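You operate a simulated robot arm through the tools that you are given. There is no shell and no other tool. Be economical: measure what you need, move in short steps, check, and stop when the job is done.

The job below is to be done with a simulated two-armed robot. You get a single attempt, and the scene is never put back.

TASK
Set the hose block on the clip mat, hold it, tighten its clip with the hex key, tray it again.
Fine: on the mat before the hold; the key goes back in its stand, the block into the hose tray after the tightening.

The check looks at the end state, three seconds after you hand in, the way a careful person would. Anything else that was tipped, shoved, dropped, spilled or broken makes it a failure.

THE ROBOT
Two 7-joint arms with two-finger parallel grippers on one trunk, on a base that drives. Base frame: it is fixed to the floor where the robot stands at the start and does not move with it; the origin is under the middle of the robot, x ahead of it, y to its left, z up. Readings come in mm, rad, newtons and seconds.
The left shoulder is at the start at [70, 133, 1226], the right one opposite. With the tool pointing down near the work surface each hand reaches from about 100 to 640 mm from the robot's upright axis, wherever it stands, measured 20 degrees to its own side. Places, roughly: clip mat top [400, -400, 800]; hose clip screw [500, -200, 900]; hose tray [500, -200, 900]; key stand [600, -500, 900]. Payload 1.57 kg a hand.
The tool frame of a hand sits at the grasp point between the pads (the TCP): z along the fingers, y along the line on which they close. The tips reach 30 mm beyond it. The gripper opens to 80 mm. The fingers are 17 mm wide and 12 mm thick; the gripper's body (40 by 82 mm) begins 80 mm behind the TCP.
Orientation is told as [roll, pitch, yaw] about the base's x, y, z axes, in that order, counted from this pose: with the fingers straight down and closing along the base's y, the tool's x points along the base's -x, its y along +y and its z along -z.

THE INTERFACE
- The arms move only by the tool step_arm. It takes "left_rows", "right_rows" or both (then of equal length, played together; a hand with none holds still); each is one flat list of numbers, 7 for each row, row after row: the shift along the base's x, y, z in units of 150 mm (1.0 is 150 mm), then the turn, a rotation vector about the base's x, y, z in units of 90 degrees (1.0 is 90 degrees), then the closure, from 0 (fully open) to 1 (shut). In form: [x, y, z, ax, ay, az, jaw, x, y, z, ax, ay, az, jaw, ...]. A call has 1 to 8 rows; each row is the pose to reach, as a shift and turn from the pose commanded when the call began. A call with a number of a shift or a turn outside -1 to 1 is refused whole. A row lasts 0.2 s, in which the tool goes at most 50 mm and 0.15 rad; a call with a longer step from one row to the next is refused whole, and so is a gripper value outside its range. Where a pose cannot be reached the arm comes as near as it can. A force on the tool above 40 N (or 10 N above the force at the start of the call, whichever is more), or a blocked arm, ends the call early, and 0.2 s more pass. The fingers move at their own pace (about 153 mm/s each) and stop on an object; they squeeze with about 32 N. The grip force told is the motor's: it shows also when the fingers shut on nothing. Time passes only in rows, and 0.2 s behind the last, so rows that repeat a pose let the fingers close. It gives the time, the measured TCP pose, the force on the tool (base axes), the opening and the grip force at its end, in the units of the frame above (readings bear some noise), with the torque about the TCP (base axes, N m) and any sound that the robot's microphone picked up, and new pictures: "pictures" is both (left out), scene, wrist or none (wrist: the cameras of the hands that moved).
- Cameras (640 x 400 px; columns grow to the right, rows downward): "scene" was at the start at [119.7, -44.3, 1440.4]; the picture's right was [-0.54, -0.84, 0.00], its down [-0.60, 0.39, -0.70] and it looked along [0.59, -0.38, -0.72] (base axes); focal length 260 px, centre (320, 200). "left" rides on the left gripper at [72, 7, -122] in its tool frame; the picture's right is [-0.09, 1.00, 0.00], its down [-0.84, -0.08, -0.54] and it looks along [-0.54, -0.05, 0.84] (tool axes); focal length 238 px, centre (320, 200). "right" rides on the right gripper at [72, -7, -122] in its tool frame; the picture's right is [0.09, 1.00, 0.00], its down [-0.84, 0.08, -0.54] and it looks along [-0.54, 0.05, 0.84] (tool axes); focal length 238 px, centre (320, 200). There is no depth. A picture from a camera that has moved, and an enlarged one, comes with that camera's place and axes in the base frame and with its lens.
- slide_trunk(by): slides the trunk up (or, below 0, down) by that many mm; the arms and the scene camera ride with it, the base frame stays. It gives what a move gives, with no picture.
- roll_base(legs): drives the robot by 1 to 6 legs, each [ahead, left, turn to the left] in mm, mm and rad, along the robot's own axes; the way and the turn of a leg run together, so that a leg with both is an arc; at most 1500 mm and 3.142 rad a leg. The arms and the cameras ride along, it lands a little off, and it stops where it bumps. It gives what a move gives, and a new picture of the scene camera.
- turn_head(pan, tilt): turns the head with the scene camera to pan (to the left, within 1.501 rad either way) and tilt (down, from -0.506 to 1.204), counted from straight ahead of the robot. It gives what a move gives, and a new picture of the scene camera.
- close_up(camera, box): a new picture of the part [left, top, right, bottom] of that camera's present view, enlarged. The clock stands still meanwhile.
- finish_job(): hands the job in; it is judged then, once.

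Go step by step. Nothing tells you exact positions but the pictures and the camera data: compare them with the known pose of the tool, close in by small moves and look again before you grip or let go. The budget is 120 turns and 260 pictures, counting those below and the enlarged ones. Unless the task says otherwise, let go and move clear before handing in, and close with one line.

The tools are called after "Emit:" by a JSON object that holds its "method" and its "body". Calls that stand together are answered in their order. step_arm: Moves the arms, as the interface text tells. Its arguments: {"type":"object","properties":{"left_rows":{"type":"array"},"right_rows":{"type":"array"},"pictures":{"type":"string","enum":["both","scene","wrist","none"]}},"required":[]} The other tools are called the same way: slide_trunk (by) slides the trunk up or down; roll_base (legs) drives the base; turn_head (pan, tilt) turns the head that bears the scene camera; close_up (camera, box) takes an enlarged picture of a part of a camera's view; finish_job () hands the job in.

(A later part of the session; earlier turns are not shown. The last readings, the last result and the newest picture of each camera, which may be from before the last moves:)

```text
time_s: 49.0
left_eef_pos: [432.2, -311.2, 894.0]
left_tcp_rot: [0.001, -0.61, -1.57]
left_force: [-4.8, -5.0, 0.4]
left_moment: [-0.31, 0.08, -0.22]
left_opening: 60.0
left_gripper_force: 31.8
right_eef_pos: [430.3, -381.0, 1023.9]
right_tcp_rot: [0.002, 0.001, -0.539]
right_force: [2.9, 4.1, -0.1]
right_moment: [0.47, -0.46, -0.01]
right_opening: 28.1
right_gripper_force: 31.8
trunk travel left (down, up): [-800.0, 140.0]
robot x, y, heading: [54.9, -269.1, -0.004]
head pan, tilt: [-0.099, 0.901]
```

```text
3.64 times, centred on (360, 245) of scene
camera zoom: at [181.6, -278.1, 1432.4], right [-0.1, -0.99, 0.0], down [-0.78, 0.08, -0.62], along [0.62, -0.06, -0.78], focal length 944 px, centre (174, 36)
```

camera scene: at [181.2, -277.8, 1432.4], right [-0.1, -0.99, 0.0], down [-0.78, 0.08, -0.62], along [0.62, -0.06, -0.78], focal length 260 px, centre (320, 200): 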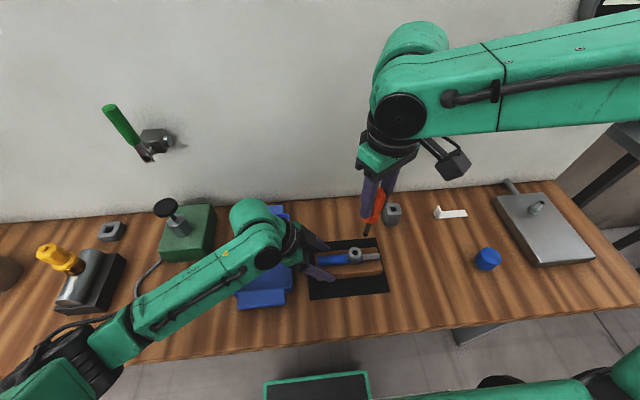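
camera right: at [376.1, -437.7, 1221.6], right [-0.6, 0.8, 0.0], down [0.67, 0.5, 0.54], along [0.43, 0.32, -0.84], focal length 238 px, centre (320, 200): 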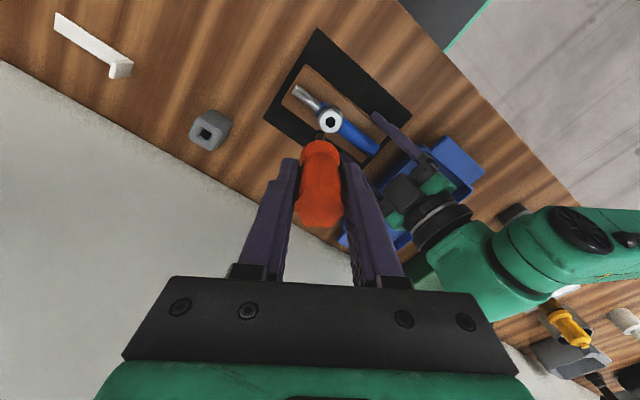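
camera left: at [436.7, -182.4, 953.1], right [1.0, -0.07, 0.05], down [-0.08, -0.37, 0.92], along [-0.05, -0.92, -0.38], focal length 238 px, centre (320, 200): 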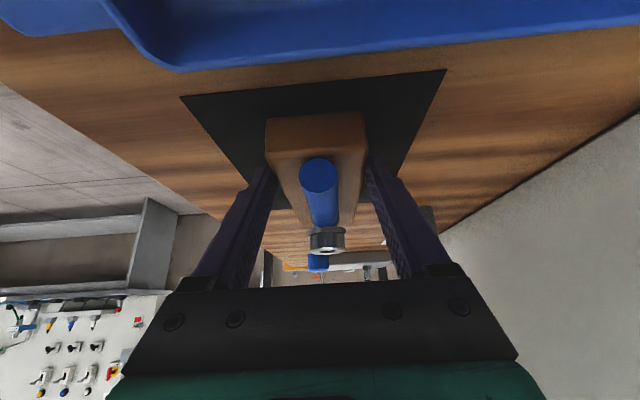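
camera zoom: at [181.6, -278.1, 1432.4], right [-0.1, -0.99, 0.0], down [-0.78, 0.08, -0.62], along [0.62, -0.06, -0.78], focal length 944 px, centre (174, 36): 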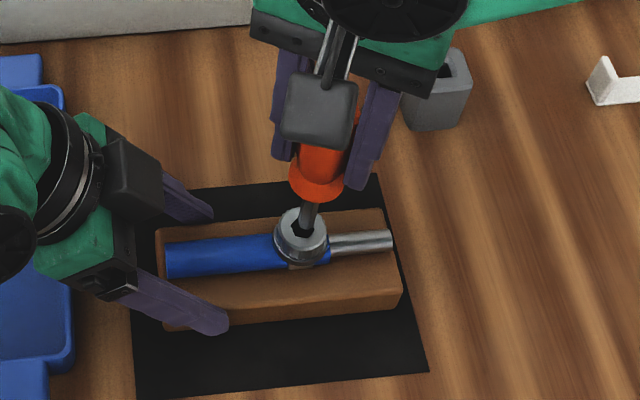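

The key barely drove the screw: the socket's black lead-in is wider than the key, so the key likely isn't down in the real hex yet. I'll centre it by about +0.6, +1.0 mm, press lightly and keep turning clockwise so that it drops in.

Emit:
{"method": "step_arm", "body": {"right_rows": [0.004, 0.007, 0, 0, 0, 0, 1, 0.004, 0.007, -0.02, 0, 0, -0.03, 1, 0.004, 0.007, -0.025, 0, 0, -0.07, 1, 0.004, 0.007, -0.025, 0, 0, -0.11, 1, 0.004, 0.007, -0.025, 0, 0, -0.15, 1, 0.004, 0.007, -0.025, 0, 0, -0.19, 1], "pictures": "none"}}

Emit:
{"method": "close_up", "body": {"camera": "left", "box": [300, 210, 370, 270]}}

Emit:
{"method": "close_up", "body": {"camera": "right", "box": [290, 100, 350, 155]}}

```text
time_s: 50.4
left_eef_pos: [431.2, -309.3, 895.9]
left_tcp_rot: [0.0, -0.611, -1.568]
left_force: [0.9, -7.9, -2.3]
left_moment: [-0.33, 0.04, 0.49]
left_opening: 59.8
left_gripper_force: 32.1
right_eef_pos: [430.0, -379.9, 1020.6]
right_tcp_rot: [0.003, 0.0, -0.835]
right_force: [1.8, 4.1, 21.8]
right_moment: [0.3, -0.15, 0.0]
right_opening: 27.9
right_gripper_force: 32.5
trunk travel left (down, up): [-800.0, 140.0]
robot x, y, heading: [55.4, -266.0, 0.002]
head pan, tilt: [-0.099, 0.901]
```

```text
6.67 times, centred on (335, 240) of left
camera zoom: at [436.1, -182.5, 953.4], right [1.0, -0.07, 0.05], down [-0.08, -0.38, 0.92], along [-0.05, -0.92, -0.38], focal length 1589 px, centre (220, -67)
```

zoom: 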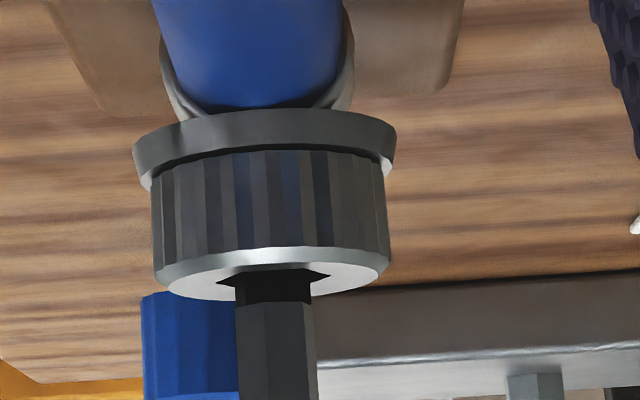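

```text
7.27 times, centred on (320, 128) of right
camera zoom: at [377.2, -331.1, 1142.3], right [0.68, 0.74, 0.0], down [0.62, -0.57, 0.54], along [0.4, -0.37, -0.84], focal length 1734 px, centre (320, 727)
```

zoom: 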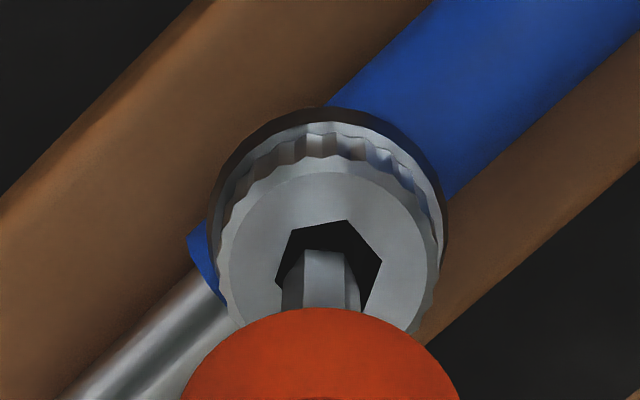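

The hex now co-rotates with the key, the same in the wrist view over 0.3 rad, and the key sits 2.5 mm deeper, so it is engaged. I'll continue clockwise and watch the torque.

Emit:
{"method": "step_arm", "body": {"right_rows": [0, 0, 0.005, 0, 0, -0.07, 1, 0, 0, 0.005, 0, 0, -0.14, 1, 0, 0, 0.005, 0, 0, -0.21, 1, 0, 0, 0.005, 0, 0, -0.28, 1, 0, 0, 0.005, 0, 0, -0.35, 1, 0, 0, 0.005, 0, 0, -0.42, 1, 0, 0, 0.005, 0, 0, -0.49, 1], "pictures": "none"}}

Emit:
{"method": "close_up", "body": {"camera": "right", "box": [290, 100, 350, 155]}}

Emit:
{"method": "close_up", "body": {"camera": "scene", "box": [300, 170, 430, 300]}}

```text
time_s: 52.0
left_eef_pos: [431.9, -310.6, 895.4]
left_tcp_rot: [0.0, -0.611, -1.571]
left_force: [-3.4, -8.1, -0.4]
left_moment: [0.66, -0.26, -0.16]
left_opening: 59.8
left_gripper_force: 31.2
right_eef_pos: [429.3, -377.8, 1020.5]
right_tcp_rot: [0.0, 0.0, -1.607]
right_force: [5.9, 8.2, 6.0]
right_moment: [0.9, -0.6, 0.05]
right_opening: 27.9
right_gripper_force: 32.0
trunk travel left (down, up): [-800.0, 140.0]
robot x, y, heading: [52.9, -268.6, -0.005]
head pan, tilt: [-0.099, 0.901]
```

```text
7.27 times, centred on (320, 128) of right
camera zoom: at [426.7, -306.9, 1142.4], right [1.0, 0.06, 0.0], down [0.05, -0.84, 0.54], along [0.03, -0.54, -0.84], focal length 1734 px, centre (320, 727)
```

zoom: 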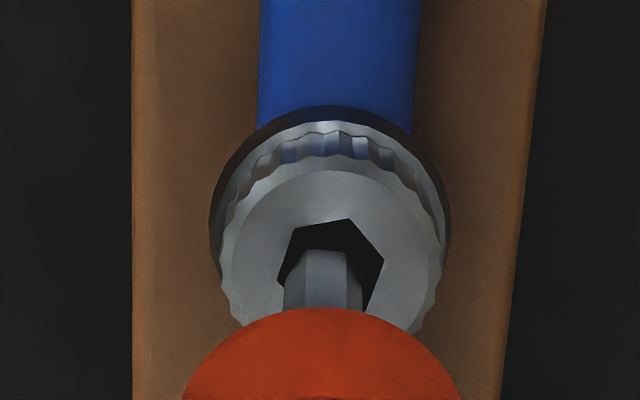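

```text
3.08 times, centred on (365, 235) of scene
camera zoom: at [181.6, -277.4, 1432.3], right [-0.1, -0.99, 0.0], down [-0.78, 0.08, -0.62], along [0.62, -0.06, -0.78], focal length 799 px, centre (182, 92)
```

zoom: 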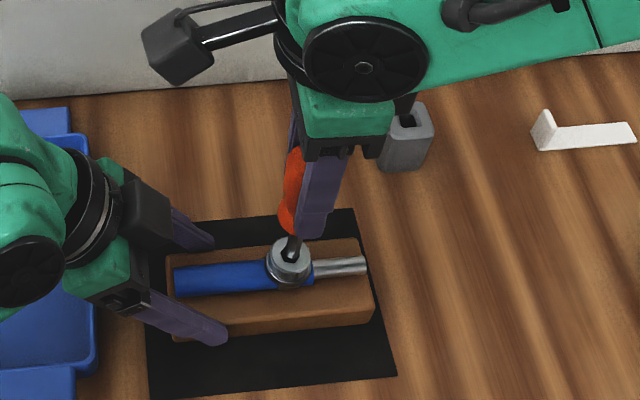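

Still turning freely. I'll relieve the side force a little and continue clockwise.

Emit:
{"method": "step_arm", "body": {"right_rows": [0.006, 0.01, 0, 0, 0, -0.06, 1, 0.006, 0.01, 0, 0, 0, -0.13, 1, 0.006, 0.01, 0, 0, 0, -0.2, 1, 0.006, 0.01, 0, 0, 0, -0.27, 1, 0.006, 0.01, 0, 0, 0, -0.34, 1, 0.006, 0.01, 0, 0, 0, -0.41, 1, 0.006, 0.01, 0, 0, 0, -0.48, 1], "pictures": "none"}}

Emit:
{"method": "close_up", "body": {"camera": "right", "box": [290, 100, 350, 155]}}

```text
time_s: 53.6
left_eef_pos: [430.8, -310.7, 895.4]
left_tcp_rot: [0.003, -0.61, -1.568]
left_force: [3.5, 0.9, 5.2]
left_moment: [-0.34, -0.42, 0.31]
left_opening: 59.8
left_gripper_force: 31.9
right_eef_pos: [450.7, -494.1, 1058.0]
right_tcp_rot: [-0.035, 0.012, -2.334]
right_force: [-0.8, -0.6, -0.7]
right_moment: [-0.02, 0.0, 0.01]
right_opening: 27.8
right_gripper_force: 31.7
right hand out of reach, approached as far as the arm can: row 2, 3, 4, 5, 6, 7
trunk travel left (down, up): [-800.0, 140.0]
robot x, y, heading: [56.0, -266.9, -0.001]
head pan, tilt: [-0.099, 0.901]
```

```text
7.27 times, centred on (320, 128) of right
camera zoom: at [498.5, -441.7, 1179.8], right [0.78, -0.62, -0.03], down [-0.51, -0.68, 0.53], along [-0.35, -0.39, -0.85], focal length 1734 px, centre (320, 727)
```

zoom: 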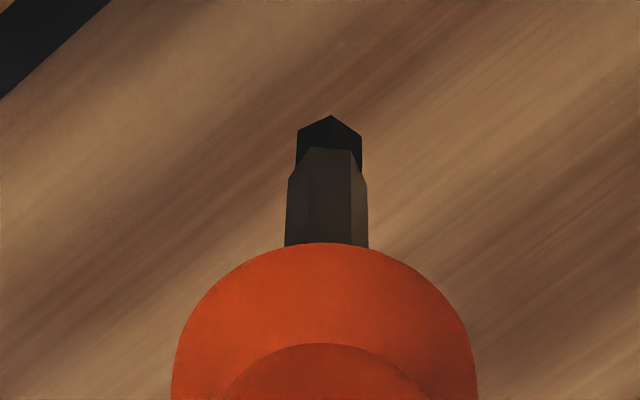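

The right arm hit its wrist limit and drifted off the screw, still holding the key. I'll check the scene.

Emit:
{"method": "step_arm", "body": {"right_rows": [0, 0, 0.1, 0, 0, 0.06, 1, 0, 0, 0.2, 0, 0, 0.12, 1], "pictures": "scene"}}

Emit:
{"method": "close_up", "body": {"camera": "scene", "box": [290, 170, 430, 300]}}

```text
time_s: 54.2
left_eef_pos: [431.0, -310.8, 895.4]
left_tcp_rot: [0.001, -0.611, -1.57]
left_force: [2.0, 1.3, 5.6]
left_moment: [-0.04, -0.44, 0.21]
left_opening: 59.6
left_gripper_force: 31.8
right_eef_pos: [450.7, -494.0, 1087.6]
right_tcp_rot: [0.002, -0.002, -2.17]
right_force: [0.6, -0.2, -1.4]
right_moment: [-0.03, -0.04, 0.0]
right_opening: 28.0
right_gripper_force: 32.4
trunk travel left (down, up): [-800.0, 140.0]
robot x, y, heading: [52.5, -268.5, -0.002]
head pan, tilt: [-0.099, 0.901]
camera scene: at [181.6, -277.5, 1432.4], right [-0.1, -0.99, 0.0], down [-0.78, 0.08, -0.62], along [0.62, -0.06, -0.78], focal length 260 px, centre (320, 200)
```

scene: 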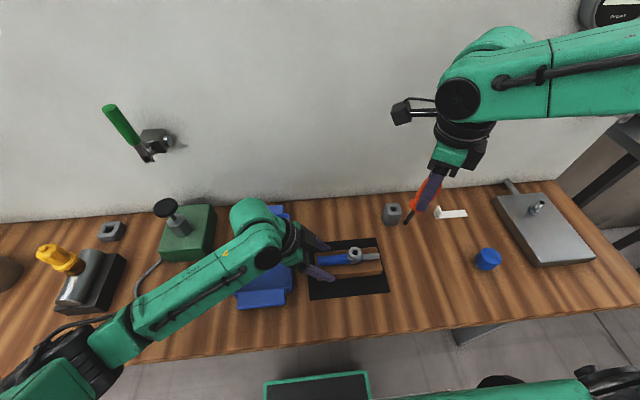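

```text
3.08 times, centred on (360, 235) of scene
camera zoom: at [181.6, -277.5, 1432.4], right [-0.1, -0.99, 0.0], down [-0.78, 0.08, -0.62], along [0.62, -0.06, -0.78], focal length 799 px, centre (197, 92)
```

zoom: 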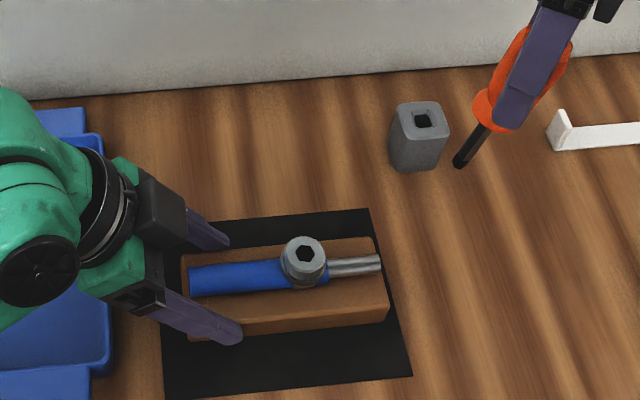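

Nothing else was disturbed. I'll rewind the wrist to a large positive yaw for a full stroke.

Emit:
{"method": "step_arm", "body": {"right_rows": [0, 0.05, 0.05, 0, 0, 0.09, 1, 0, 0.1, 0.1, 0, 0, 0.18, 1, 0, 0.15, 0.1, 0, 0, 0.27, 1, 0, 0.2, 0.1, 0, 0, 0.36, 1, 0, 0.2, 0.1, 0, 0, 0.45, 1, 0, 0.2, 0.1, 0, 0, 0.54, 1, 0, 0.2, 0.1, 0, 0, 0.63, 1, 0, 0.2, 0.1, 0, 0, 0.72, 1], "pictures": "none"}}

Emit:
{"method": "step_arm", "body": {"right_rows": [0, 0, 0, 0, 0, 0.09, 1, 0, 0, 0, 0, 0, 0.18, 1, 0, 0, 0, 0, 0, 0.27, 1, 0, 0, 0, 0, 0, 0.36, 1, 0, 0, 0, 0, 0, 0.45, 1, 0, 0, 0, 0, 0, 0.54, 1, 0, 0, 0, 0, 0, 0.63, 1, 0, 0, 0, 0, 0, 0.72, 1], "pictures": "none"}}

Emit:
{"method": "step_arm", "body": {"right_rows": [-0.02, 0.1, 0, 0, 0, 0.09, 1, -0.04, 0.2, 0, 0, 0, 0.18, 1, -0.06, 0.3, 0, 0, 0, 0.27, 1, -0.08, 0.4, 0, 0, 0, 0.36, 1, -0.1, 0.46, 0, 0, 0, 0.45, 1, -0.12, 0.46, 0, 0, 0, 0.54, 1, -0.12, 0.46, 0, 0, 0, 0.63, 1, -0.12, 0.46, 0, 0, 0, 0.63, 1], "pictures": "both"}}

```text
time_s: 56.0
left_eef_pos: [431.8, -310.7, 893.5]
left_tcp_rot: [0.0, -0.613, -1.569]
left_force: [1.8, 0.6, 6.2]
left_moment: [0.06, -0.18, 0.03]
left_opening: 59.7
left_gripper_force: 31.9
right_eef_pos: [451.0, -465.3, 1104.0]
right_tcp_rot: [-0.001, 0.0, -1.037]
right_force: [0.0, -0.3, 0.1]
right_moment: [0.01, 0.01, -0.01]
right_opening: 28.0
right_gripper_force: 31.9
trunk travel left (down, up): [-800.0, 140.0]
robot x, y, heading: [57.8, -269.7, 0.002]
head pan, tilt: [-0.099, 0.901]
```

```text
time_s: 57.8
left_eef_pos: [431.6, -310.2, 894.2]
left_tcp_rot: [-0.001, -0.611, -1.57]
left_force: [0.5, 0.9, 6.1]
left_moment: [-0.1, 0.05, 0.19]
left_opening: 59.5
left_gripper_force: 31.9
right_eef_pos: [451.8, -464.0, 1102.5]
right_tcp_rot: [0.0, 0.0, 0.094]
right_force: [-0.4, 0.0, 0.6]
right_moment: [-0.04, 0.0, -0.01]
right_opening: 27.7
right_gripper_force: 32.3
trunk travel left (down, up): [-800.0, 140.0]
robot x, y, heading: [58.0, -271.2, -0.003]
head pan, tilt: [-0.099, 0.901]
```

```text
time_s: 59.6
left_eef_pos: [431.4, -310.9, 894.5]
left_tcp_rot: [0.001, -0.612, -1.567]
left_force: [2.1, 1.4, 5.8]
left_moment: [-0.12, 0.0, 0.0]
left_opening: 59.9
left_gripper_force: 32.0
right_eef_pos: [433.2, -395.5, 1103.7]
right_tcp_rot: [-0.001, -0.001, 1.085]
right_force: [0.2, -0.2, -0.5]
right_moment: [0.01, 0.0, -0.01]
right_opening: 27.9
right_gripper_force: 31.8
trunk travel left (down, up): [-800.0, 140.0]
robot x, y, heading: [54.2, -266.2, -0.001]
head pan, tilt: [-0.099, 0.901]
camera scene: at [181.6, -277.5, 1432.3], right [-0.1, -0.99, 0.0], down [-0.78, 0.08, -0.62], along [0.62, -0.06, -0.78], focal length 260 px, centre (320, 200)
camera right: at [407.4, -461.7, 1225.0], right [-0.92, 0.38, 0.0], down [0.32, 0.78, 0.54], along [0.21, 0.5, -0.84], focal length 238 px, centre (320, 200)
```

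scene: 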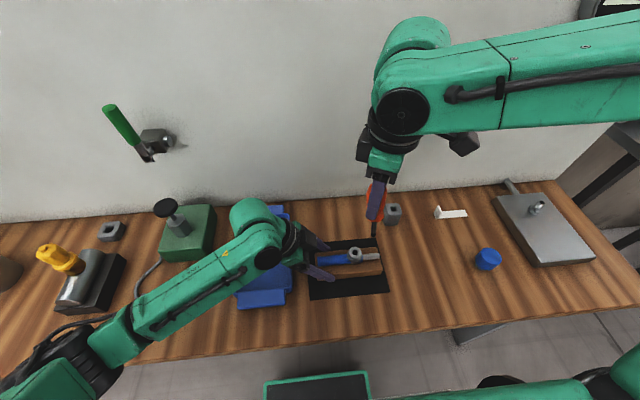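
right: 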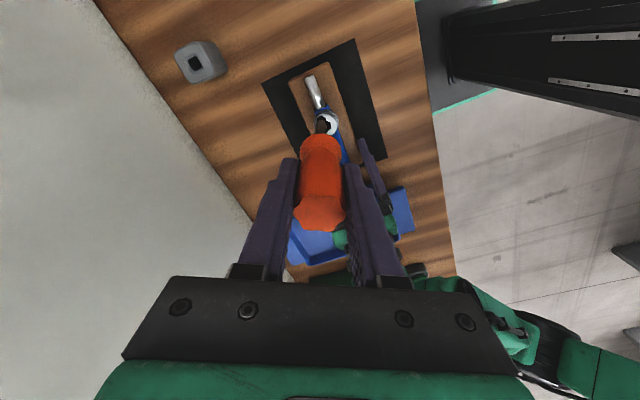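

Emit:
{"method": "close_up", "body": {"camera": "right", "box": [295, 100, 355, 155]}}

Emit:
{"method": "close_up", "body": {"camera": "scene", "box": [330, 170, 410, 270]}}

Emit:
{"method": "close_up", "body": {"camera": "left", "box": [270, 200, 370, 300]}}

```text
7.27 times, centred on (325, 128) of right
camera zoom: at [407.4, -461.7, 1225.0], right [-0.92, 0.38, 0.0], down [0.32, 0.78, 0.54], along [0.21, 0.5, -0.84], focal length 1734 px, centre (284, 727)
```

zoom: 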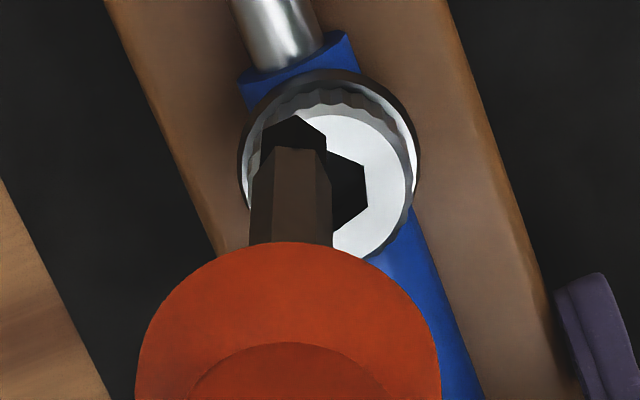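

```text
4.00 times, centred on (370, 220) of scene
camera zoom: at [181.6, -277.5, 1432.3], right [-0.1, -0.99, 0.0], down [-0.78, 0.08, -0.62], along [0.62, -0.06, -0.78], focal length 1039 px, centre (120, 120)
```

zoom: 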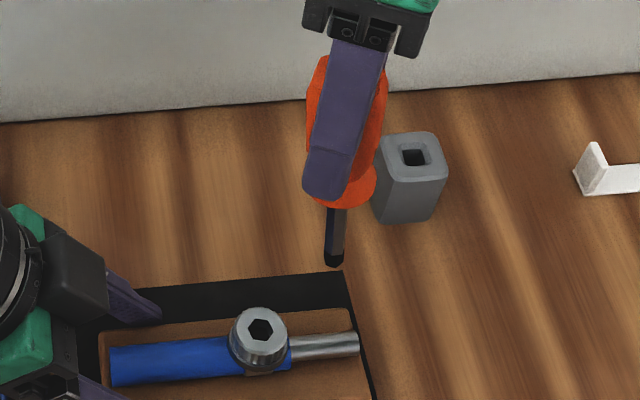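

```text
4.00 times, centred on (320, 250) of left
camera zoom: at [436.5, -182.1, 953.1], right [1.0, -0.07, 0.05], down [-0.08, -0.37, 0.92], along [-0.05, -0.92, -0.38], focal length 953 px, centre (320, 0)
```

zoom: 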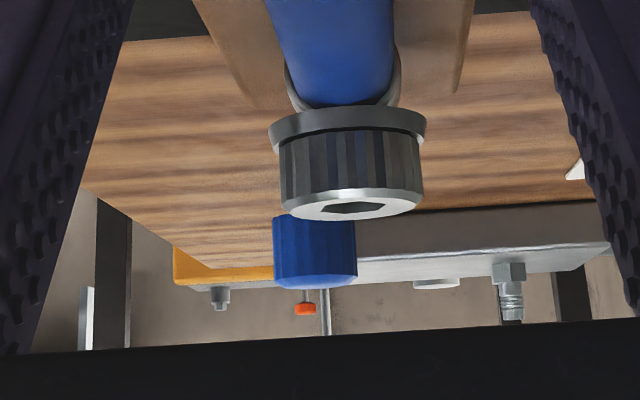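

The key got tilted about 9° in the grip when the arm drifted off. I'll counter-tilt the hand so the key stands vertical again and check.

Emit:
{"method": "step_arm", "body": {"right_rows": [0, 0, 0, 0.046, -0.024, 0, 1, 0, 0, 0, 0.093, -0.049, 0, 1, 0, 0, 0, 0.093, -0.049, 0, 1], "pictures": "none"}}

Emit:
{"method": "close_up", "body": {"camera": "scene", "box": [330, 170, 410, 270]}}

Emit:
{"method": "close_up", "body": {"camera": "right", "box": [280, 80, 370, 240]}}

```text
time_s: 60.4
left_eef_pos: [431.3, -309.9, 895.5]
left_tcp_rot: [-0.002, -0.61, -1.569]
left_force: [0.1, -0.4, 3.8]
left_moment: [-0.19, -0.1, 0.22]
left_opening: 59.2
left_gripper_force: 31.8
right_eef_pos: [433.9, -396.1, 1103.1]
right_tcp_rot: [0.001, -0.166, 1.083]
right_force: [-0.4, -0.3, -1.0]
right_moment: [0.02, -0.04, 0.0]
right_opening: 27.9
right_gripper_force: 31.9
trunk travel left (down, up): [-800.0, 140.0]
robot x, y, heading: [56.3, -271.1, -0.003]
head pan, tilt: [-0.099, 0.901]
```

```text
4.00 times, centred on (370, 220) of scene
camera zoom: at [181.4, -277.6, 1432.4], right [-0.1, -0.99, 0.0], down [-0.78, 0.08, -0.62], along [0.62, -0.06, -0.78], focal length 1039 px, centre (120, 120)
```

zoom: 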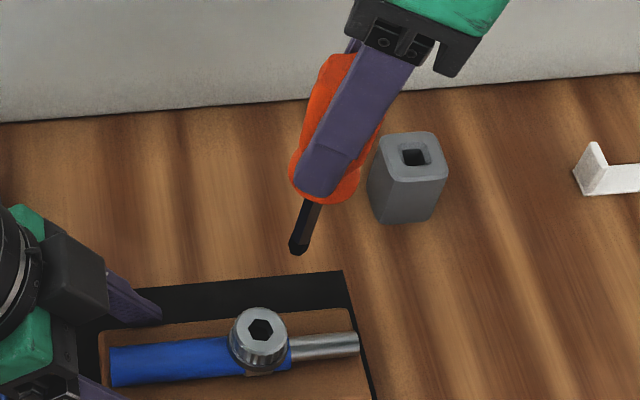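

```text
2.50 times, centred on (325, 160) of right
camera zoom: at [398.3, -478.8, 1211.6], right [-0.92, 0.39, -0.02], down [0.28, 0.69, 0.67], along [0.27, 0.62, -0.74], focal length 596 px, centre (308, 300)
```

zoom: 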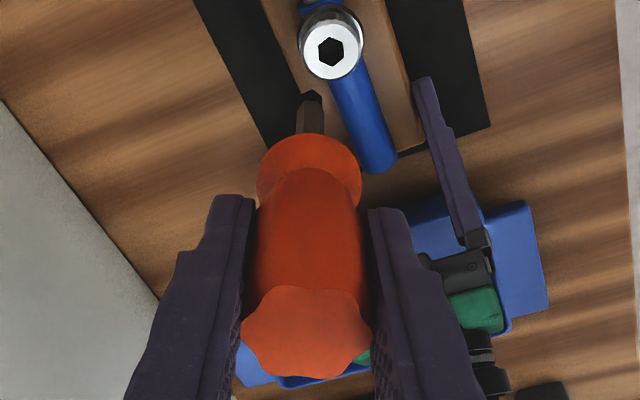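

Emit:
{"method": "step_arm", "body": {"right_rows": [-0.015, 0.045, 0, 0, 0, 0, 1, -0.029, 0.088, 0, 0, 0, 0, 1, -0.029, 0.088, -0.15, 0, 0, 0, 1, -0.029, 0.088, -0.3, 0, 0, 0, 1, -0.029, 0.088, -0.45, 0, 0, 0, 1, -0.029, 0.088, -0.45, 0, 0, 0, 1], "pictures": "none"}}

Emit:
{"method": "close_up", "body": {"camera": "right", "box": [290, 80, 370, 150]}}

Emit:
{"method": "close_up", "body": {"camera": "left", "box": [270, 200, 370, 300]}}

Emit:
{"method": "close_up", "body": {"camera": "scene", "box": [330, 210, 390, 270]}}

```text
time_s: 61.8
left_eef_pos: [430.9, -310.8, 894.2]
left_tcp_rot: [-0.001, -0.612, -1.57]
left_force: [0.0, 0.9, 3.4]
left_moment: [-0.05, 0.1, -0.02]
left_opening: 59.8
left_gripper_force: 32.0
right_eef_pos: [429.0, -383.5, 1034.6]
right_tcp_rot: [0.0, -0.165, 1.082]
right_force: [0.1, 0.1, -1.8]
right_moment: [0.03, -0.05, 0.04]
right_opening: 28.2
right_gripper_force: 31.7
trunk travel left (down, up): [-800.0, 140.0]
robot x, y, heading: [56.7, -270.9, -0.001]
head pan, tilt: [-0.099, 0.901]
```

```text
5.71 times, centred on (330, 115) of right
camera zoom: at [393.7, -465.2, 1143.4], right [-0.92, 0.39, -0.01], down [0.28, 0.69, 0.67], along [0.27, 0.62, -0.74], focal length 1362 px, centre (263, 686)
```

zoom: 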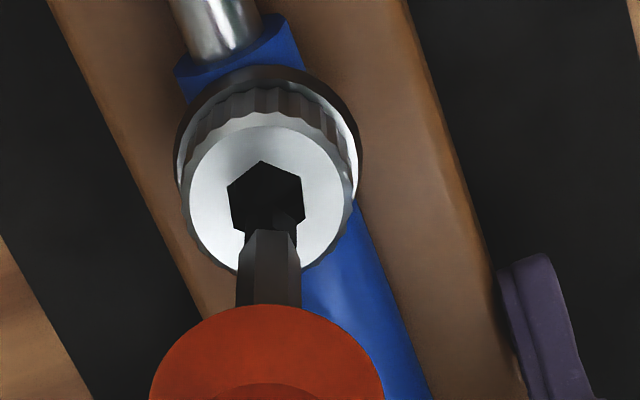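

```text
4.00 times, centred on (320, 250) of left
camera zoom: at [436.3, -182.2, 953.1], right [1.0, -0.07, 0.05], down [-0.08, -0.37, 0.92], along [-0.05, -0.92, -0.38], focal length 953 px, centre (320, 0)
```

zoom: 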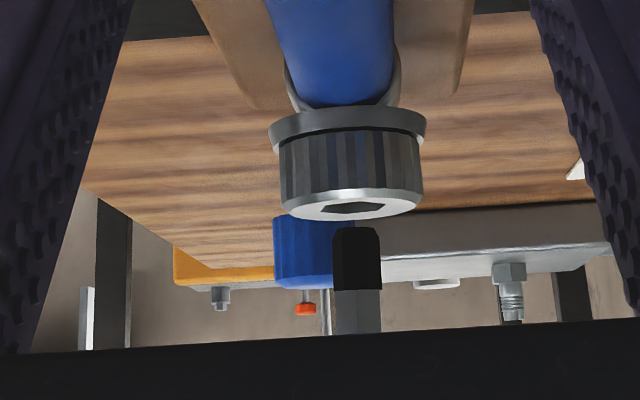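

```text
6.67 times, centred on (360, 240) of scene
camera zoom: at [181.5, -277.6, 1432.4], right [-0.1, -0.99, 0.0], down [-0.78, 0.08, -0.62], along [0.62, -0.06, -0.78], focal length 1731 px, centre (53, -67)
```

zoom: 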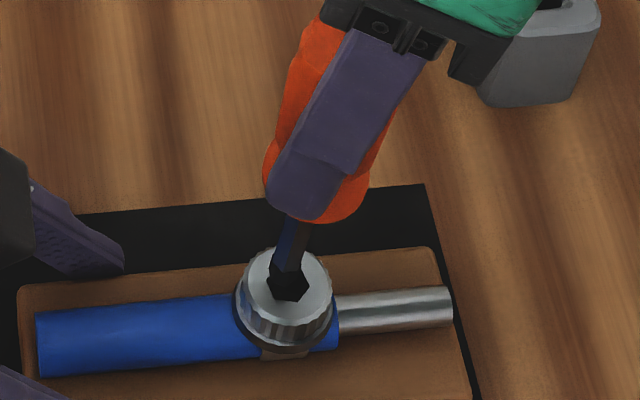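

Emit:
{"method": "close_up", "body": {"camera": "scene", "box": [342, 230, 368, 260]}}

Emit:
{"method": "close_up", "body": {"camera": "right", "box": [305, 95, 345, 130]}}

```text
13.33 times, centred on (355, 245) of scene
camera zoom: at [181.5, -277.6, 1432.4], right [-0.1, -0.99, 0.0], down [-0.78, 0.08, -0.62], along [0.62, -0.06, -0.78], focal length 3462 px, centre (-147, -400)
```

zoom: 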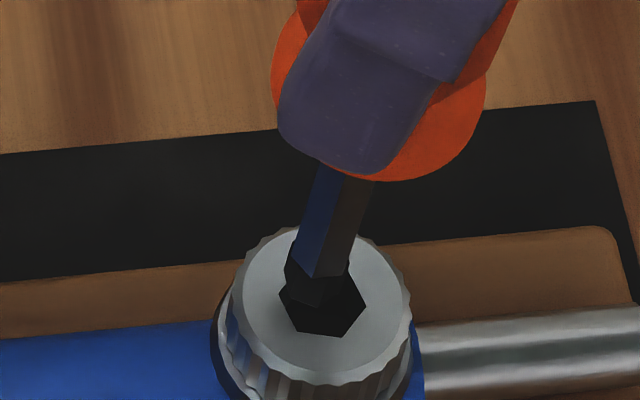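

```text
11.43 times, centred on (325, 112) of right
camera zoom: at [393.7, -465.2, 1143.4], right [-0.92, 0.39, -0.01], down [0.28, 0.69, 0.67], along [0.27, 0.62, -0.74], focal length 2724 px, centre (263, 1200)
```

zoom: 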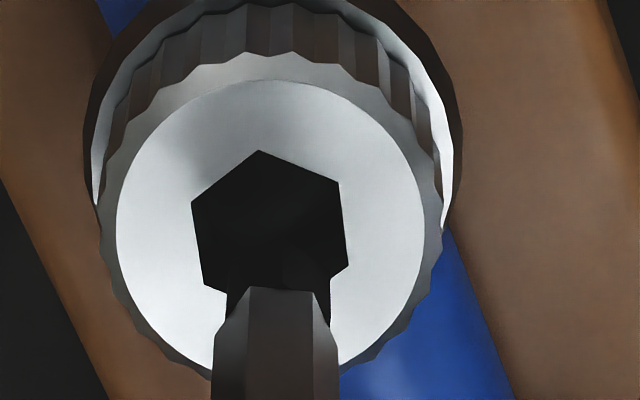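

The tip sits about 3.5 mm too far in +y and 1.3 mm in +x. I'll correct that and look again.

Emit:
{"method": "step_arm", "body": {"right_rows": [-0.009, -0.023, 0, 0, 0, 0, 1, -0.009, -0.023, -0.013, 0, 0, 0, 1, -0.009, -0.023, -0.013, 0, 0, 0, 1], "pictures": "none"}}

Emit:
{"method": "close_up", "body": {"camera": "scene", "box": [342, 230, 368, 260]}}

Emit:
{"method": "close_up", "body": {"camera": "left", "box": [300, 220, 360, 275]}}

Emit:
{"method": "close_up", "body": {"camera": "right", "box": [305, 95, 345, 130]}}

```text
time_s: 62.6
left_eef_pos: [431.9, -310.5, 894.5]
left_tcp_rot: [0.001, -0.611, -1.57]
left_force: [-0.4, 1.3, 3.2]
left_moment: [-0.01, 0.0, -0.05]
left_opening: 59.8
left_gripper_force: 31.7
right_eef_pos: [428.4, -385.9, 1033.9]
right_tcp_rot: [-0.001, -0.166, 1.083]
right_force: [0.0, -0.2, -0.5]
right_moment: [0.02, 0.03, 0.01]
right_opening: 27.9
right_gripper_force: 31.6
trunk travel left (down, up): [-800.0, 140.0]
robot x, y, heading: [54.0, -270.8, -0.003]
head pan, tilt: [-0.099, 0.901]
```

```text
13.33 times, centred on (355, 245) of scene
camera zoom: at [181.4, -277.7, 1432.4], right [-0.1, -0.99, 0.0], down [-0.78, 0.08, -0.62], along [0.62, -0.06, -0.78], focal length 3462 px, centre (-147, -400)
```

zoom: 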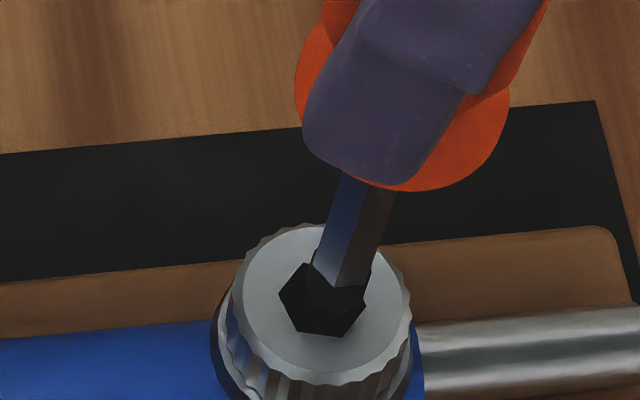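

```text
7.27 times, centred on (330, 248) of left
camera zoom: at [436.3, -182.2, 953.1], right [1.0, -0.07, 0.05], down [-0.08, -0.37, 0.92], along [-0.05, -0.92, -0.38], focal length 1734 px, centre (247, -146)
```

zoom: 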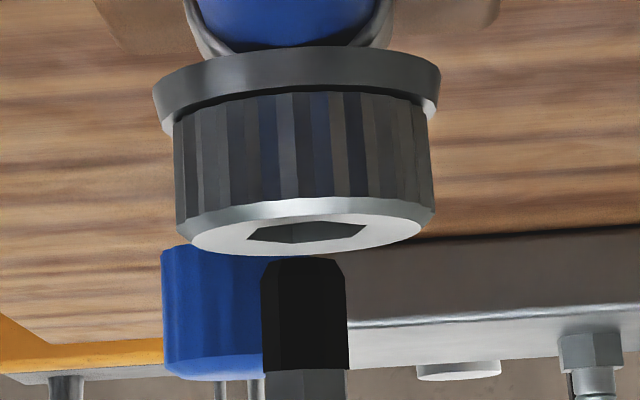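

```text
11.43 times, centred on (325, 112) of right
camera zoom: at [392.5, -468.8, 1141.8], right [-0.92, 0.39, -0.01], down [0.28, 0.69, 0.67], along [0.27, 0.62, -0.74], focal length 2724 px, centre (263, 1200)
```

zoom: 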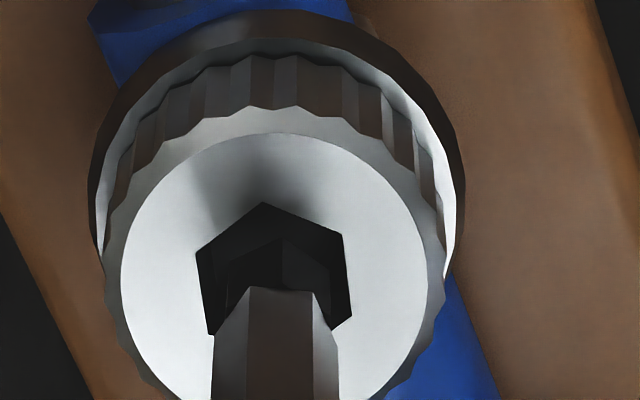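

The x position is good now, but y is about 1.5 mm too far in -y. I'll rotate about 0.37 rad clockwise to match the hex, compensating for the tip's offset from the TCP.

Emit:
{"method": "step_arm", "body": {"right_rows": [0, 0.012, 0, 0, 0, -0.08, 1, -0.003, 0.014, 0, 0, 0, -0.16, 1, -0.007, 0.0165, 0, 0, 0, -0.235, 1, -0.007, 0.0165, 0, 0, 0, -0.235, 1], "pictures": "none"}}

Emit:
{"method": "close_up", "body": {"camera": "scene", "box": [342, 230, 368, 260]}}

Emit:
{"method": "close_up", "body": {"camera": "left", "box": [300, 220, 360, 275]}}

Emit:
{"method": "close_up", "body": {"camera": "right", "box": [305, 95, 345, 130]}}

```text
time_s: 63.6
left_eef_pos: [431.0, -310.3, 895.2]
left_tcp_rot: [0.0, -0.611, -1.569]
left_force: [-1.8, 0.0, 1.1]
left_moment: [-0.02, 0.03, 0.08]
left_opening: 59.5
left_gripper_force: 31.4
right_eef_pos: [427.3, -383.0, 1034.5]
right_tcp_rot: [0.0, -0.165, 0.71]
right_force: [-0.1, -0.4, -0.5]
right_moment: [0.0, 0.0, 0.01]
right_opening: 28.2
right_gripper_force: 32.5
trunk travel left (down, up): [-800.0, 140.0]
robot x, y, heading: [54.5, -268.1, 0.001]
head pan, tilt: [-0.099, 0.901]
```

```text
13.33 times, centred on (355, 245) of scene
camera zoom: at [181.4, -277.7, 1432.4], right [-0.1, -0.99, 0.0], down [-0.78, 0.08, -0.62], along [0.62, -0.06, -0.78], focal length 3462 px, centre (-147, -400)
```

zoom: 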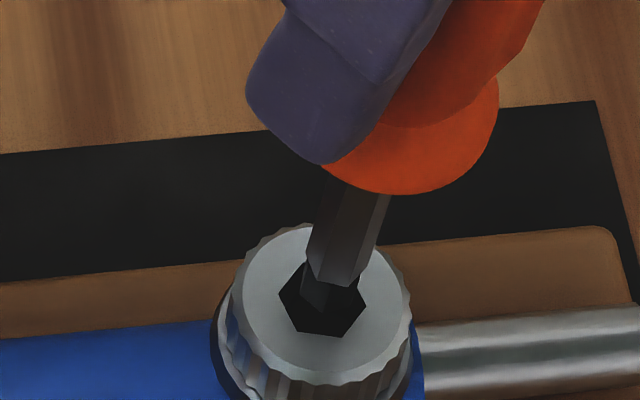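

```text
7.27 times, centred on (330, 248) of left
camera zoom: at [436.3, -182.2, 953.1], right [1.0, -0.07, 0.05], down [-0.08, -0.37, 0.92], along [-0.05, -0.92, -0.38], focal length 1734 px, centre (247, -146)
```

zoom: 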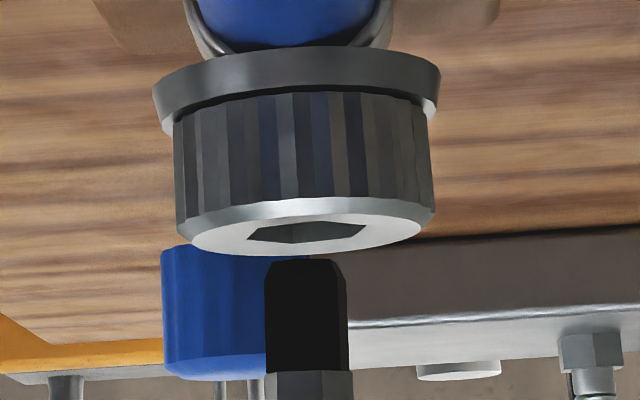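

```text
11.43 times, centred on (325, 112) of right
camera zoom: at [363.6, -447.5, 1142.1], right [-0.72, 0.7, -0.01], down [0.51, 0.54, 0.67], along [0.48, 0.48, -0.74], focal length 2724 px, centre (263, 1200)
```

zoom: 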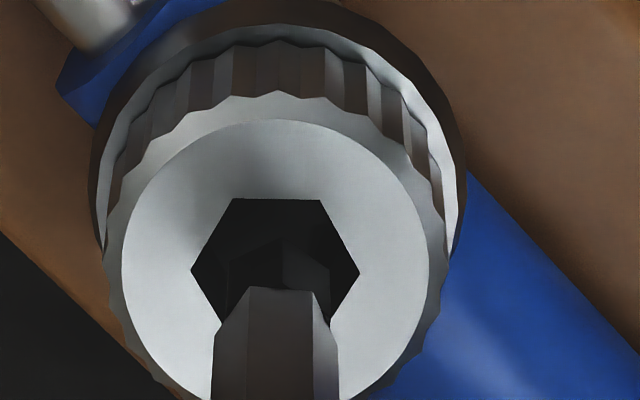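

The black working tip's hex is turned 30° from the shaft, so a proper fit needs the tip's own vertices aligned. I'll rotate about +0.58 rad in the air, which also gives a longer stroke, and recheck.

Emit:
{"method": "step_arm", "body": {"right_rows": [0.003, 0.003, 0.01, 0, 0, 0.09, 1, 0.007, 0, 0.01, 0, 0, 0.18, 1, 0.011, -0.002, 0.01, 0, 0, 0.27, 1, 0.0157, -0.0053, 0.01, 0, 0, 0.37, 1, 0.0157, -0.0053, 0.0, 0, 0, 0.37, 1], "pictures": "none"}}

Emit:
{"method": "close_up", "body": {"camera": "scene", "box": [342, 230, 368, 260]}}

Emit:
{"method": "close_up", "body": {"camera": "left", "box": [300, 220, 360, 275]}}

Emit:
{"method": "close_up", "body": {"camera": "right", "box": [305, 95, 345, 130]}}

```text
refused: row 4 steps farther than a row can; nothing moved
```

```text
13.33 times, centred on (355, 245) of scene
camera zoom: at [181.4, -277.7, 1432.4], right [-0.1, -0.99, 0.0], down [-0.78, 0.08, -0.62], along [0.62, -0.06, -0.78], focal length 3462 px, centre (-147, -400)
```

zoom: 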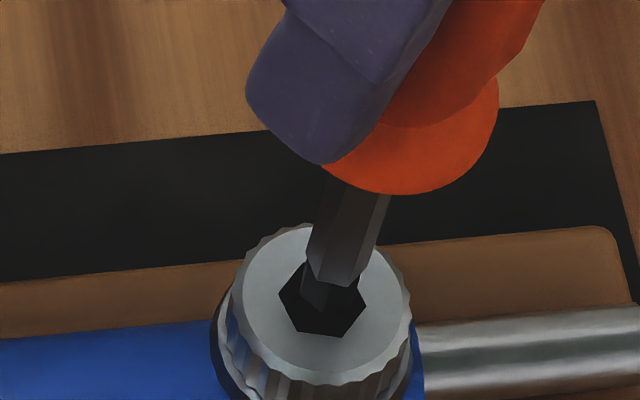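

```text
7.27 times, centred on (330, 248) of left
camera zoom: at [436.3, -182.2, 953.1], right [1.0, -0.07, 0.05], down [-0.08, -0.37, 0.92], along [-0.05, -0.92, -0.38], focal length 1734 px, centre (247, -146)
```

zoom: 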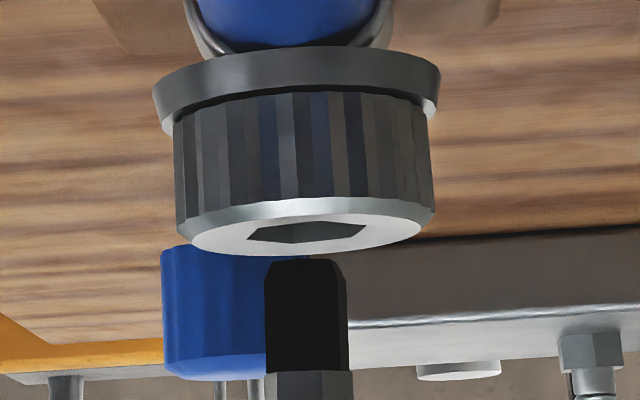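

```text
11.43 times, centred on (325, 112) of right
camera zoom: at [363.6, -447.5, 1142.1], right [-0.72, 0.7, -0.01], down [0.51, 0.54, 0.67], along [0.48, 0.48, -0.74], focal length 2724 px, centre (263, 1200)
```

zoom: 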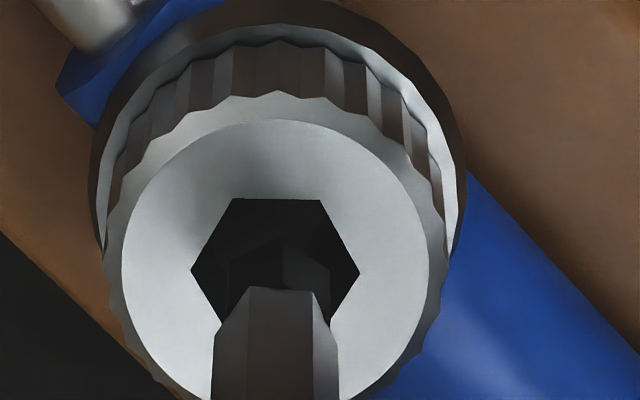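

Emit:
{"method": "step_arm", "body": {"right_rows": [0.003, 0.003, 0.01, 0, 0, 0.08, 1, 0.006, 0, 0.01, 0, 0, 0.16, 1, 0.009, -0.002, 0.01, 0, 0, 0.24, 1, 0.012, -0.004, 0.01, 0, 0, 0.32, 1, 0.0157, -0.0053, 0.01, 0, 0, 0.37, 1, 0.0157, -0.0053, 0.0, 0, 0, 0.37, 1], "pictures": "none"}}

Emit:
{"method": "close_up", "body": {"camera": "scene", "box": [342, 230, 368, 260]}}

Emit:
{"method": "close_up", "body": {"camera": "left", "box": [300, 220, 360, 275]}}

Emit:
{"method": "close_up", "body": {"camera": "right", "box": [305, 95, 345, 130]}}

```text
time_s: 65.0
left_eef_pos: [431.1, -310.9, 894.0]
left_tcp_rot: [0.001, -0.611, -1.571]
left_force: [-0.8, -0.4, 1.0]
left_moment: [0.01, 0.03, 0.01]
left_opening: 59.7
left_gripper_force: 32.0
right_eef_pos: [428.9, -384.6, 1033.7]
right_tcp_rot: [0.001, -0.167, 1.295]
right_force: [0.1, -0.5, -1.0]
right_moment: [0.0, 0.05, 0.01]
right_opening: 27.7
right_gripper_force: 31.9
trunk travel left (down, up): [-800.0, 140.0]
robot x, y, heading: [52.6, -271.8, -0.007]
head pan, tilt: [-0.099, 0.901]
```

```text
13.33 times, centred on (355, 245) of scene
camera zoom: at [181.5, -277.7, 1432.4], right [-0.1, -0.99, 0.0], down [-0.78, 0.08, -0.62], along [0.62, -0.06, -0.78], focal length 3462 px, centre (-147, -400)
```

zoom: 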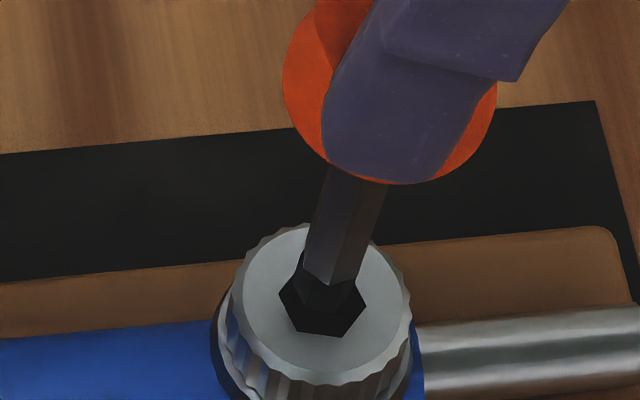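

```text
7.27 times, centred on (330, 248) of left
camera zoom: at [436.4, -182.2, 953.1], right [1.0, -0.07, 0.05], down [-0.08, -0.37, 0.92], along [-0.05, -0.92, -0.38], focal length 1734 px, centre (247, -146)
```

zoom: 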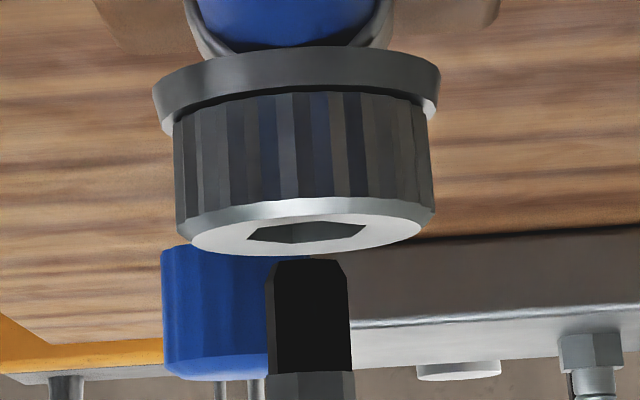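

```text
11.43 times, centred on (325, 112) of right
camera zoom: at [412.5, -473.2, 1142.3], right [-0.98, 0.18, -0.01], down [0.13, 0.73, 0.67], along [0.13, 0.66, -0.74], focal length 2724 px, centre (263, 1200)
```

zoom: 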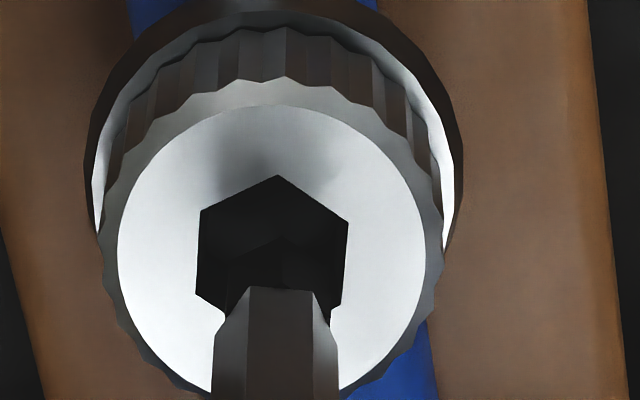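

The tip and socket are now aligned and centred. I'll descend gently.

Emit:
{"method": "step_arm", "body": {"right_rows": [0, 0, -0.02, 0, 0, 0, 1, 0, 0, -0.035, 0, 0, 0, 1, 0, 0, -0.05, 0, 0, 0, 1, 0, 0, -0.065, 0, 0, 0, 1, 0, 0, -0.065, 0, 0, 0, 1], "pictures": "none"}}

Emit:
{"method": "close_up", "body": {"camera": "left", "box": [300, 220, 360, 275]}}

```text
time_s: 66.2
left_eef_pos: [430.3, -310.4, 895.2]
left_tcp_rot: [0.0, -0.611, -1.571]
left_force: [-0.6, 1.3, 0.9]
left_moment: [-0.11, 0.04, 0.03]
left_opening: 59.7
left_gripper_force: 31.9
right_eef_pos: [429.9, -384.0, 1023.4]
right_tcp_rot: [-0.001, -0.166, 1.294]
right_force: [-0.1, -0.3, -1.3]
right_moment: [-0.12, 0.0, 0.0]
right_opening: 27.9
right_gripper_force: 31.7
trunk travel left (down, up): [-800.0, 140.0]
robot x, y, heading: [58.8, -267.6, 0.002]
head pan, tilt: [-0.099, 0.901]
```

```text
7.27 times, centred on (330, 248) of left
camera zoom: at [436.4, -182.2, 953.1], right [1.0, -0.07, 0.05], down [-0.08, -0.37, 0.92], along [-0.05, -0.92, -0.38], focal length 1734 px, centre (247, -146)
```

zoom: 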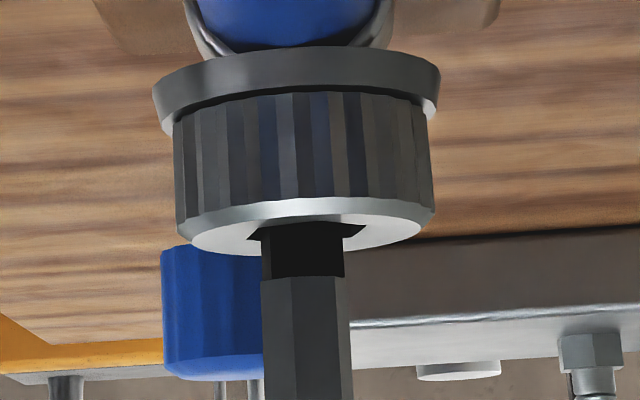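

It entered with no force. I'll continue down.

Emit:
{"method": "step_arm", "body": {"right_rows": [0.003, 0, -0.013, 0, 0, 0, 1, 0.003, 0, -0.027, 0, 0, 0, 1, 0.003, 0, -0.04, 0, 0, 0, 1, 0.003, 0, -0.04, 0, 0, 0, 1], "pictures": "none"}}

Emit:
{"method": "close_up", "body": {"camera": "left", "box": [300, 220, 360, 275]}}

Emit:
{"method": "close_up", "body": {"camera": "right", "box": [305, 95, 345, 130]}}

```text
time_s: 67.2
left_eef_pos: [431.5, -310.6, 896.1]
left_tcp_rot: [0.002, -0.61, -1.569]
left_force: [5.4, -4.6, -4.8]
left_moment: [0.67, 0.03, 0.75]
left_opening: 59.7
left_gripper_force: 32.3
right_eef_pos: [429.8, -384.2, 1019.9]
right_tcp_rot: [-0.002, -0.167, 1.294]
right_force: [-4.0, 2.4, 21.3]
right_moment: [0.37, 0.39, 0.03]
right_opening: 28.3
right_gripper_force: 31.7
trunk travel left (down, up): [-800.0, 140.0]
robot x, y, heading: [55.7, -269.1, 0.001]
head pan, tilt: [-0.099, 0.901]
```

```text
7.27 times, centred on (330, 248) of left
camera zoom: at [435.9, -182.1, 953.3], right [1.0, -0.07, 0.05], down [-0.08, -0.38, 0.92], along [-0.05, -0.92, -0.38], focal length 1734 px, centre (247, -146)
```

zoom: 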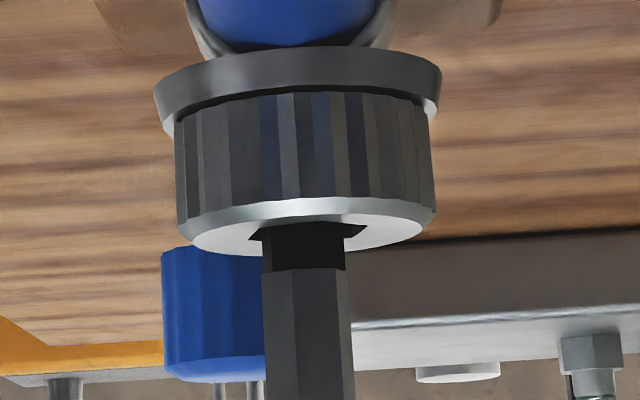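

```text
11.43 times, centred on (325, 112) of right
camera zoom: at [412.4, -473.1, 1127.0], right [-0.98, 0.18, -0.02], down [0.13, 0.73, 0.67], along [0.14, 0.66, -0.74], focal length 2724 px, centre (263, 1200)
```

zoom: 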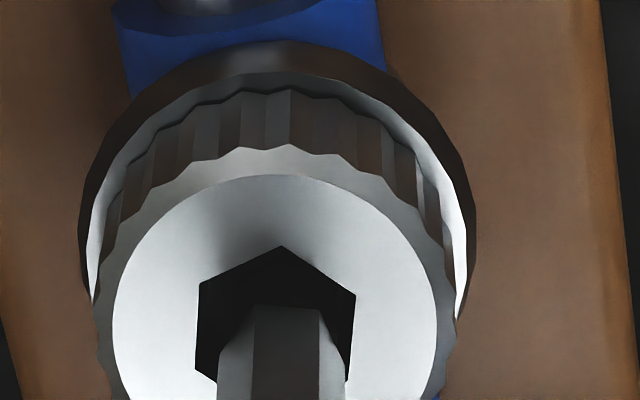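

The key is seated, with 21 N at the bottom about 8.5 mm in. I'll turn clockwise with light pressure, compensating for the offset, and check that the hex follows.

Emit:
{"method": "step_arm", "body": {"right_rows": [-0.0044, 0.0016, 0.003, 0, 0, -0.093, 1, -0.0087, 0.004, 0.003, 0, 0, -0.186, 1, -0.0126, 0.0069, 0.003, 0, 0, -0.279, 1, -0.0161, 0.0104, 0.003, 0, 0, -0.372, 1], "pictures": "none"}}

Emit:
{"method": "close_up", "body": {"camera": "right", "box": [305, 95, 345, 130]}}

Emit:
{"method": "close_up", "body": {"camera": "scene", "box": [325, 215, 385, 275]}}

```text
time_s: 68.2
left_eef_pos: [430.5, -310.4, 894.4]
left_tcp_rot: [0.0, -0.613, -1.569]
left_force: [-0.1, -3.2, -0.4]
left_moment: [0.4, -0.34, 0.03]
left_opening: 59.8
left_gripper_force: 31.6
right_eef_pos: [426.6, -382.8, 1019.3]
right_tcp_rot: [-0.002, -0.167, 0.706]
right_force: [0.2, 3.5, 10.4]
right_moment: [0.4, -0.17, 0.01]
right_opening: 27.8
right_gripper_force: 32.2
trunk travel left (down, up): [-800.0, 140.0]
robot x, y, heading: [56.4, -266.4, -0.004]
head pan, tilt: [-0.099, 0.901]
```

```text
11.43 times, centred on (325, 112) of right
camera zoom: at [363.9, -446.0, 1127.0], right [-0.72, 0.7, -0.02], down [0.51, 0.54, 0.67], along [0.48, 0.47, -0.74], focal length 2724 px, centre (263, 1200)
```

zoom: 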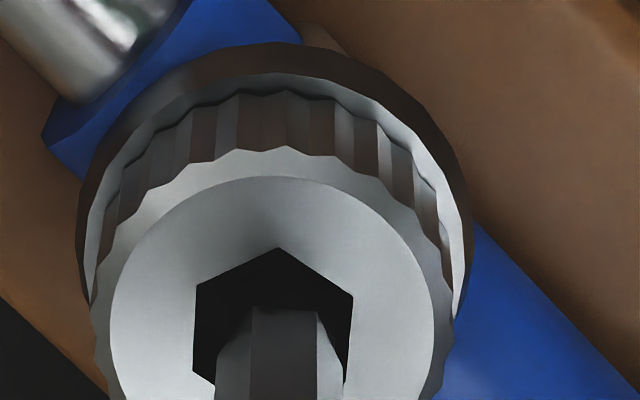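

```text
6.67 times, centred on (355, 245) of scene
camera zoom: at [181.4, -277.1, 1432.3], right [-0.1, -0.99, 0.0], down [-0.78, 0.08, -0.62], along [0.62, -0.06, -0.78], focal length 1731 px, centre (87, -100)
```

zoom: 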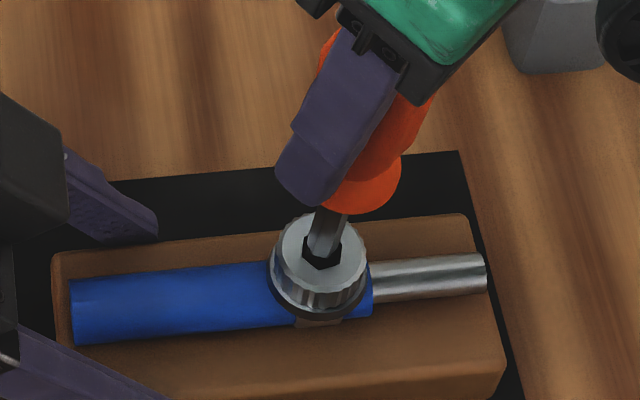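

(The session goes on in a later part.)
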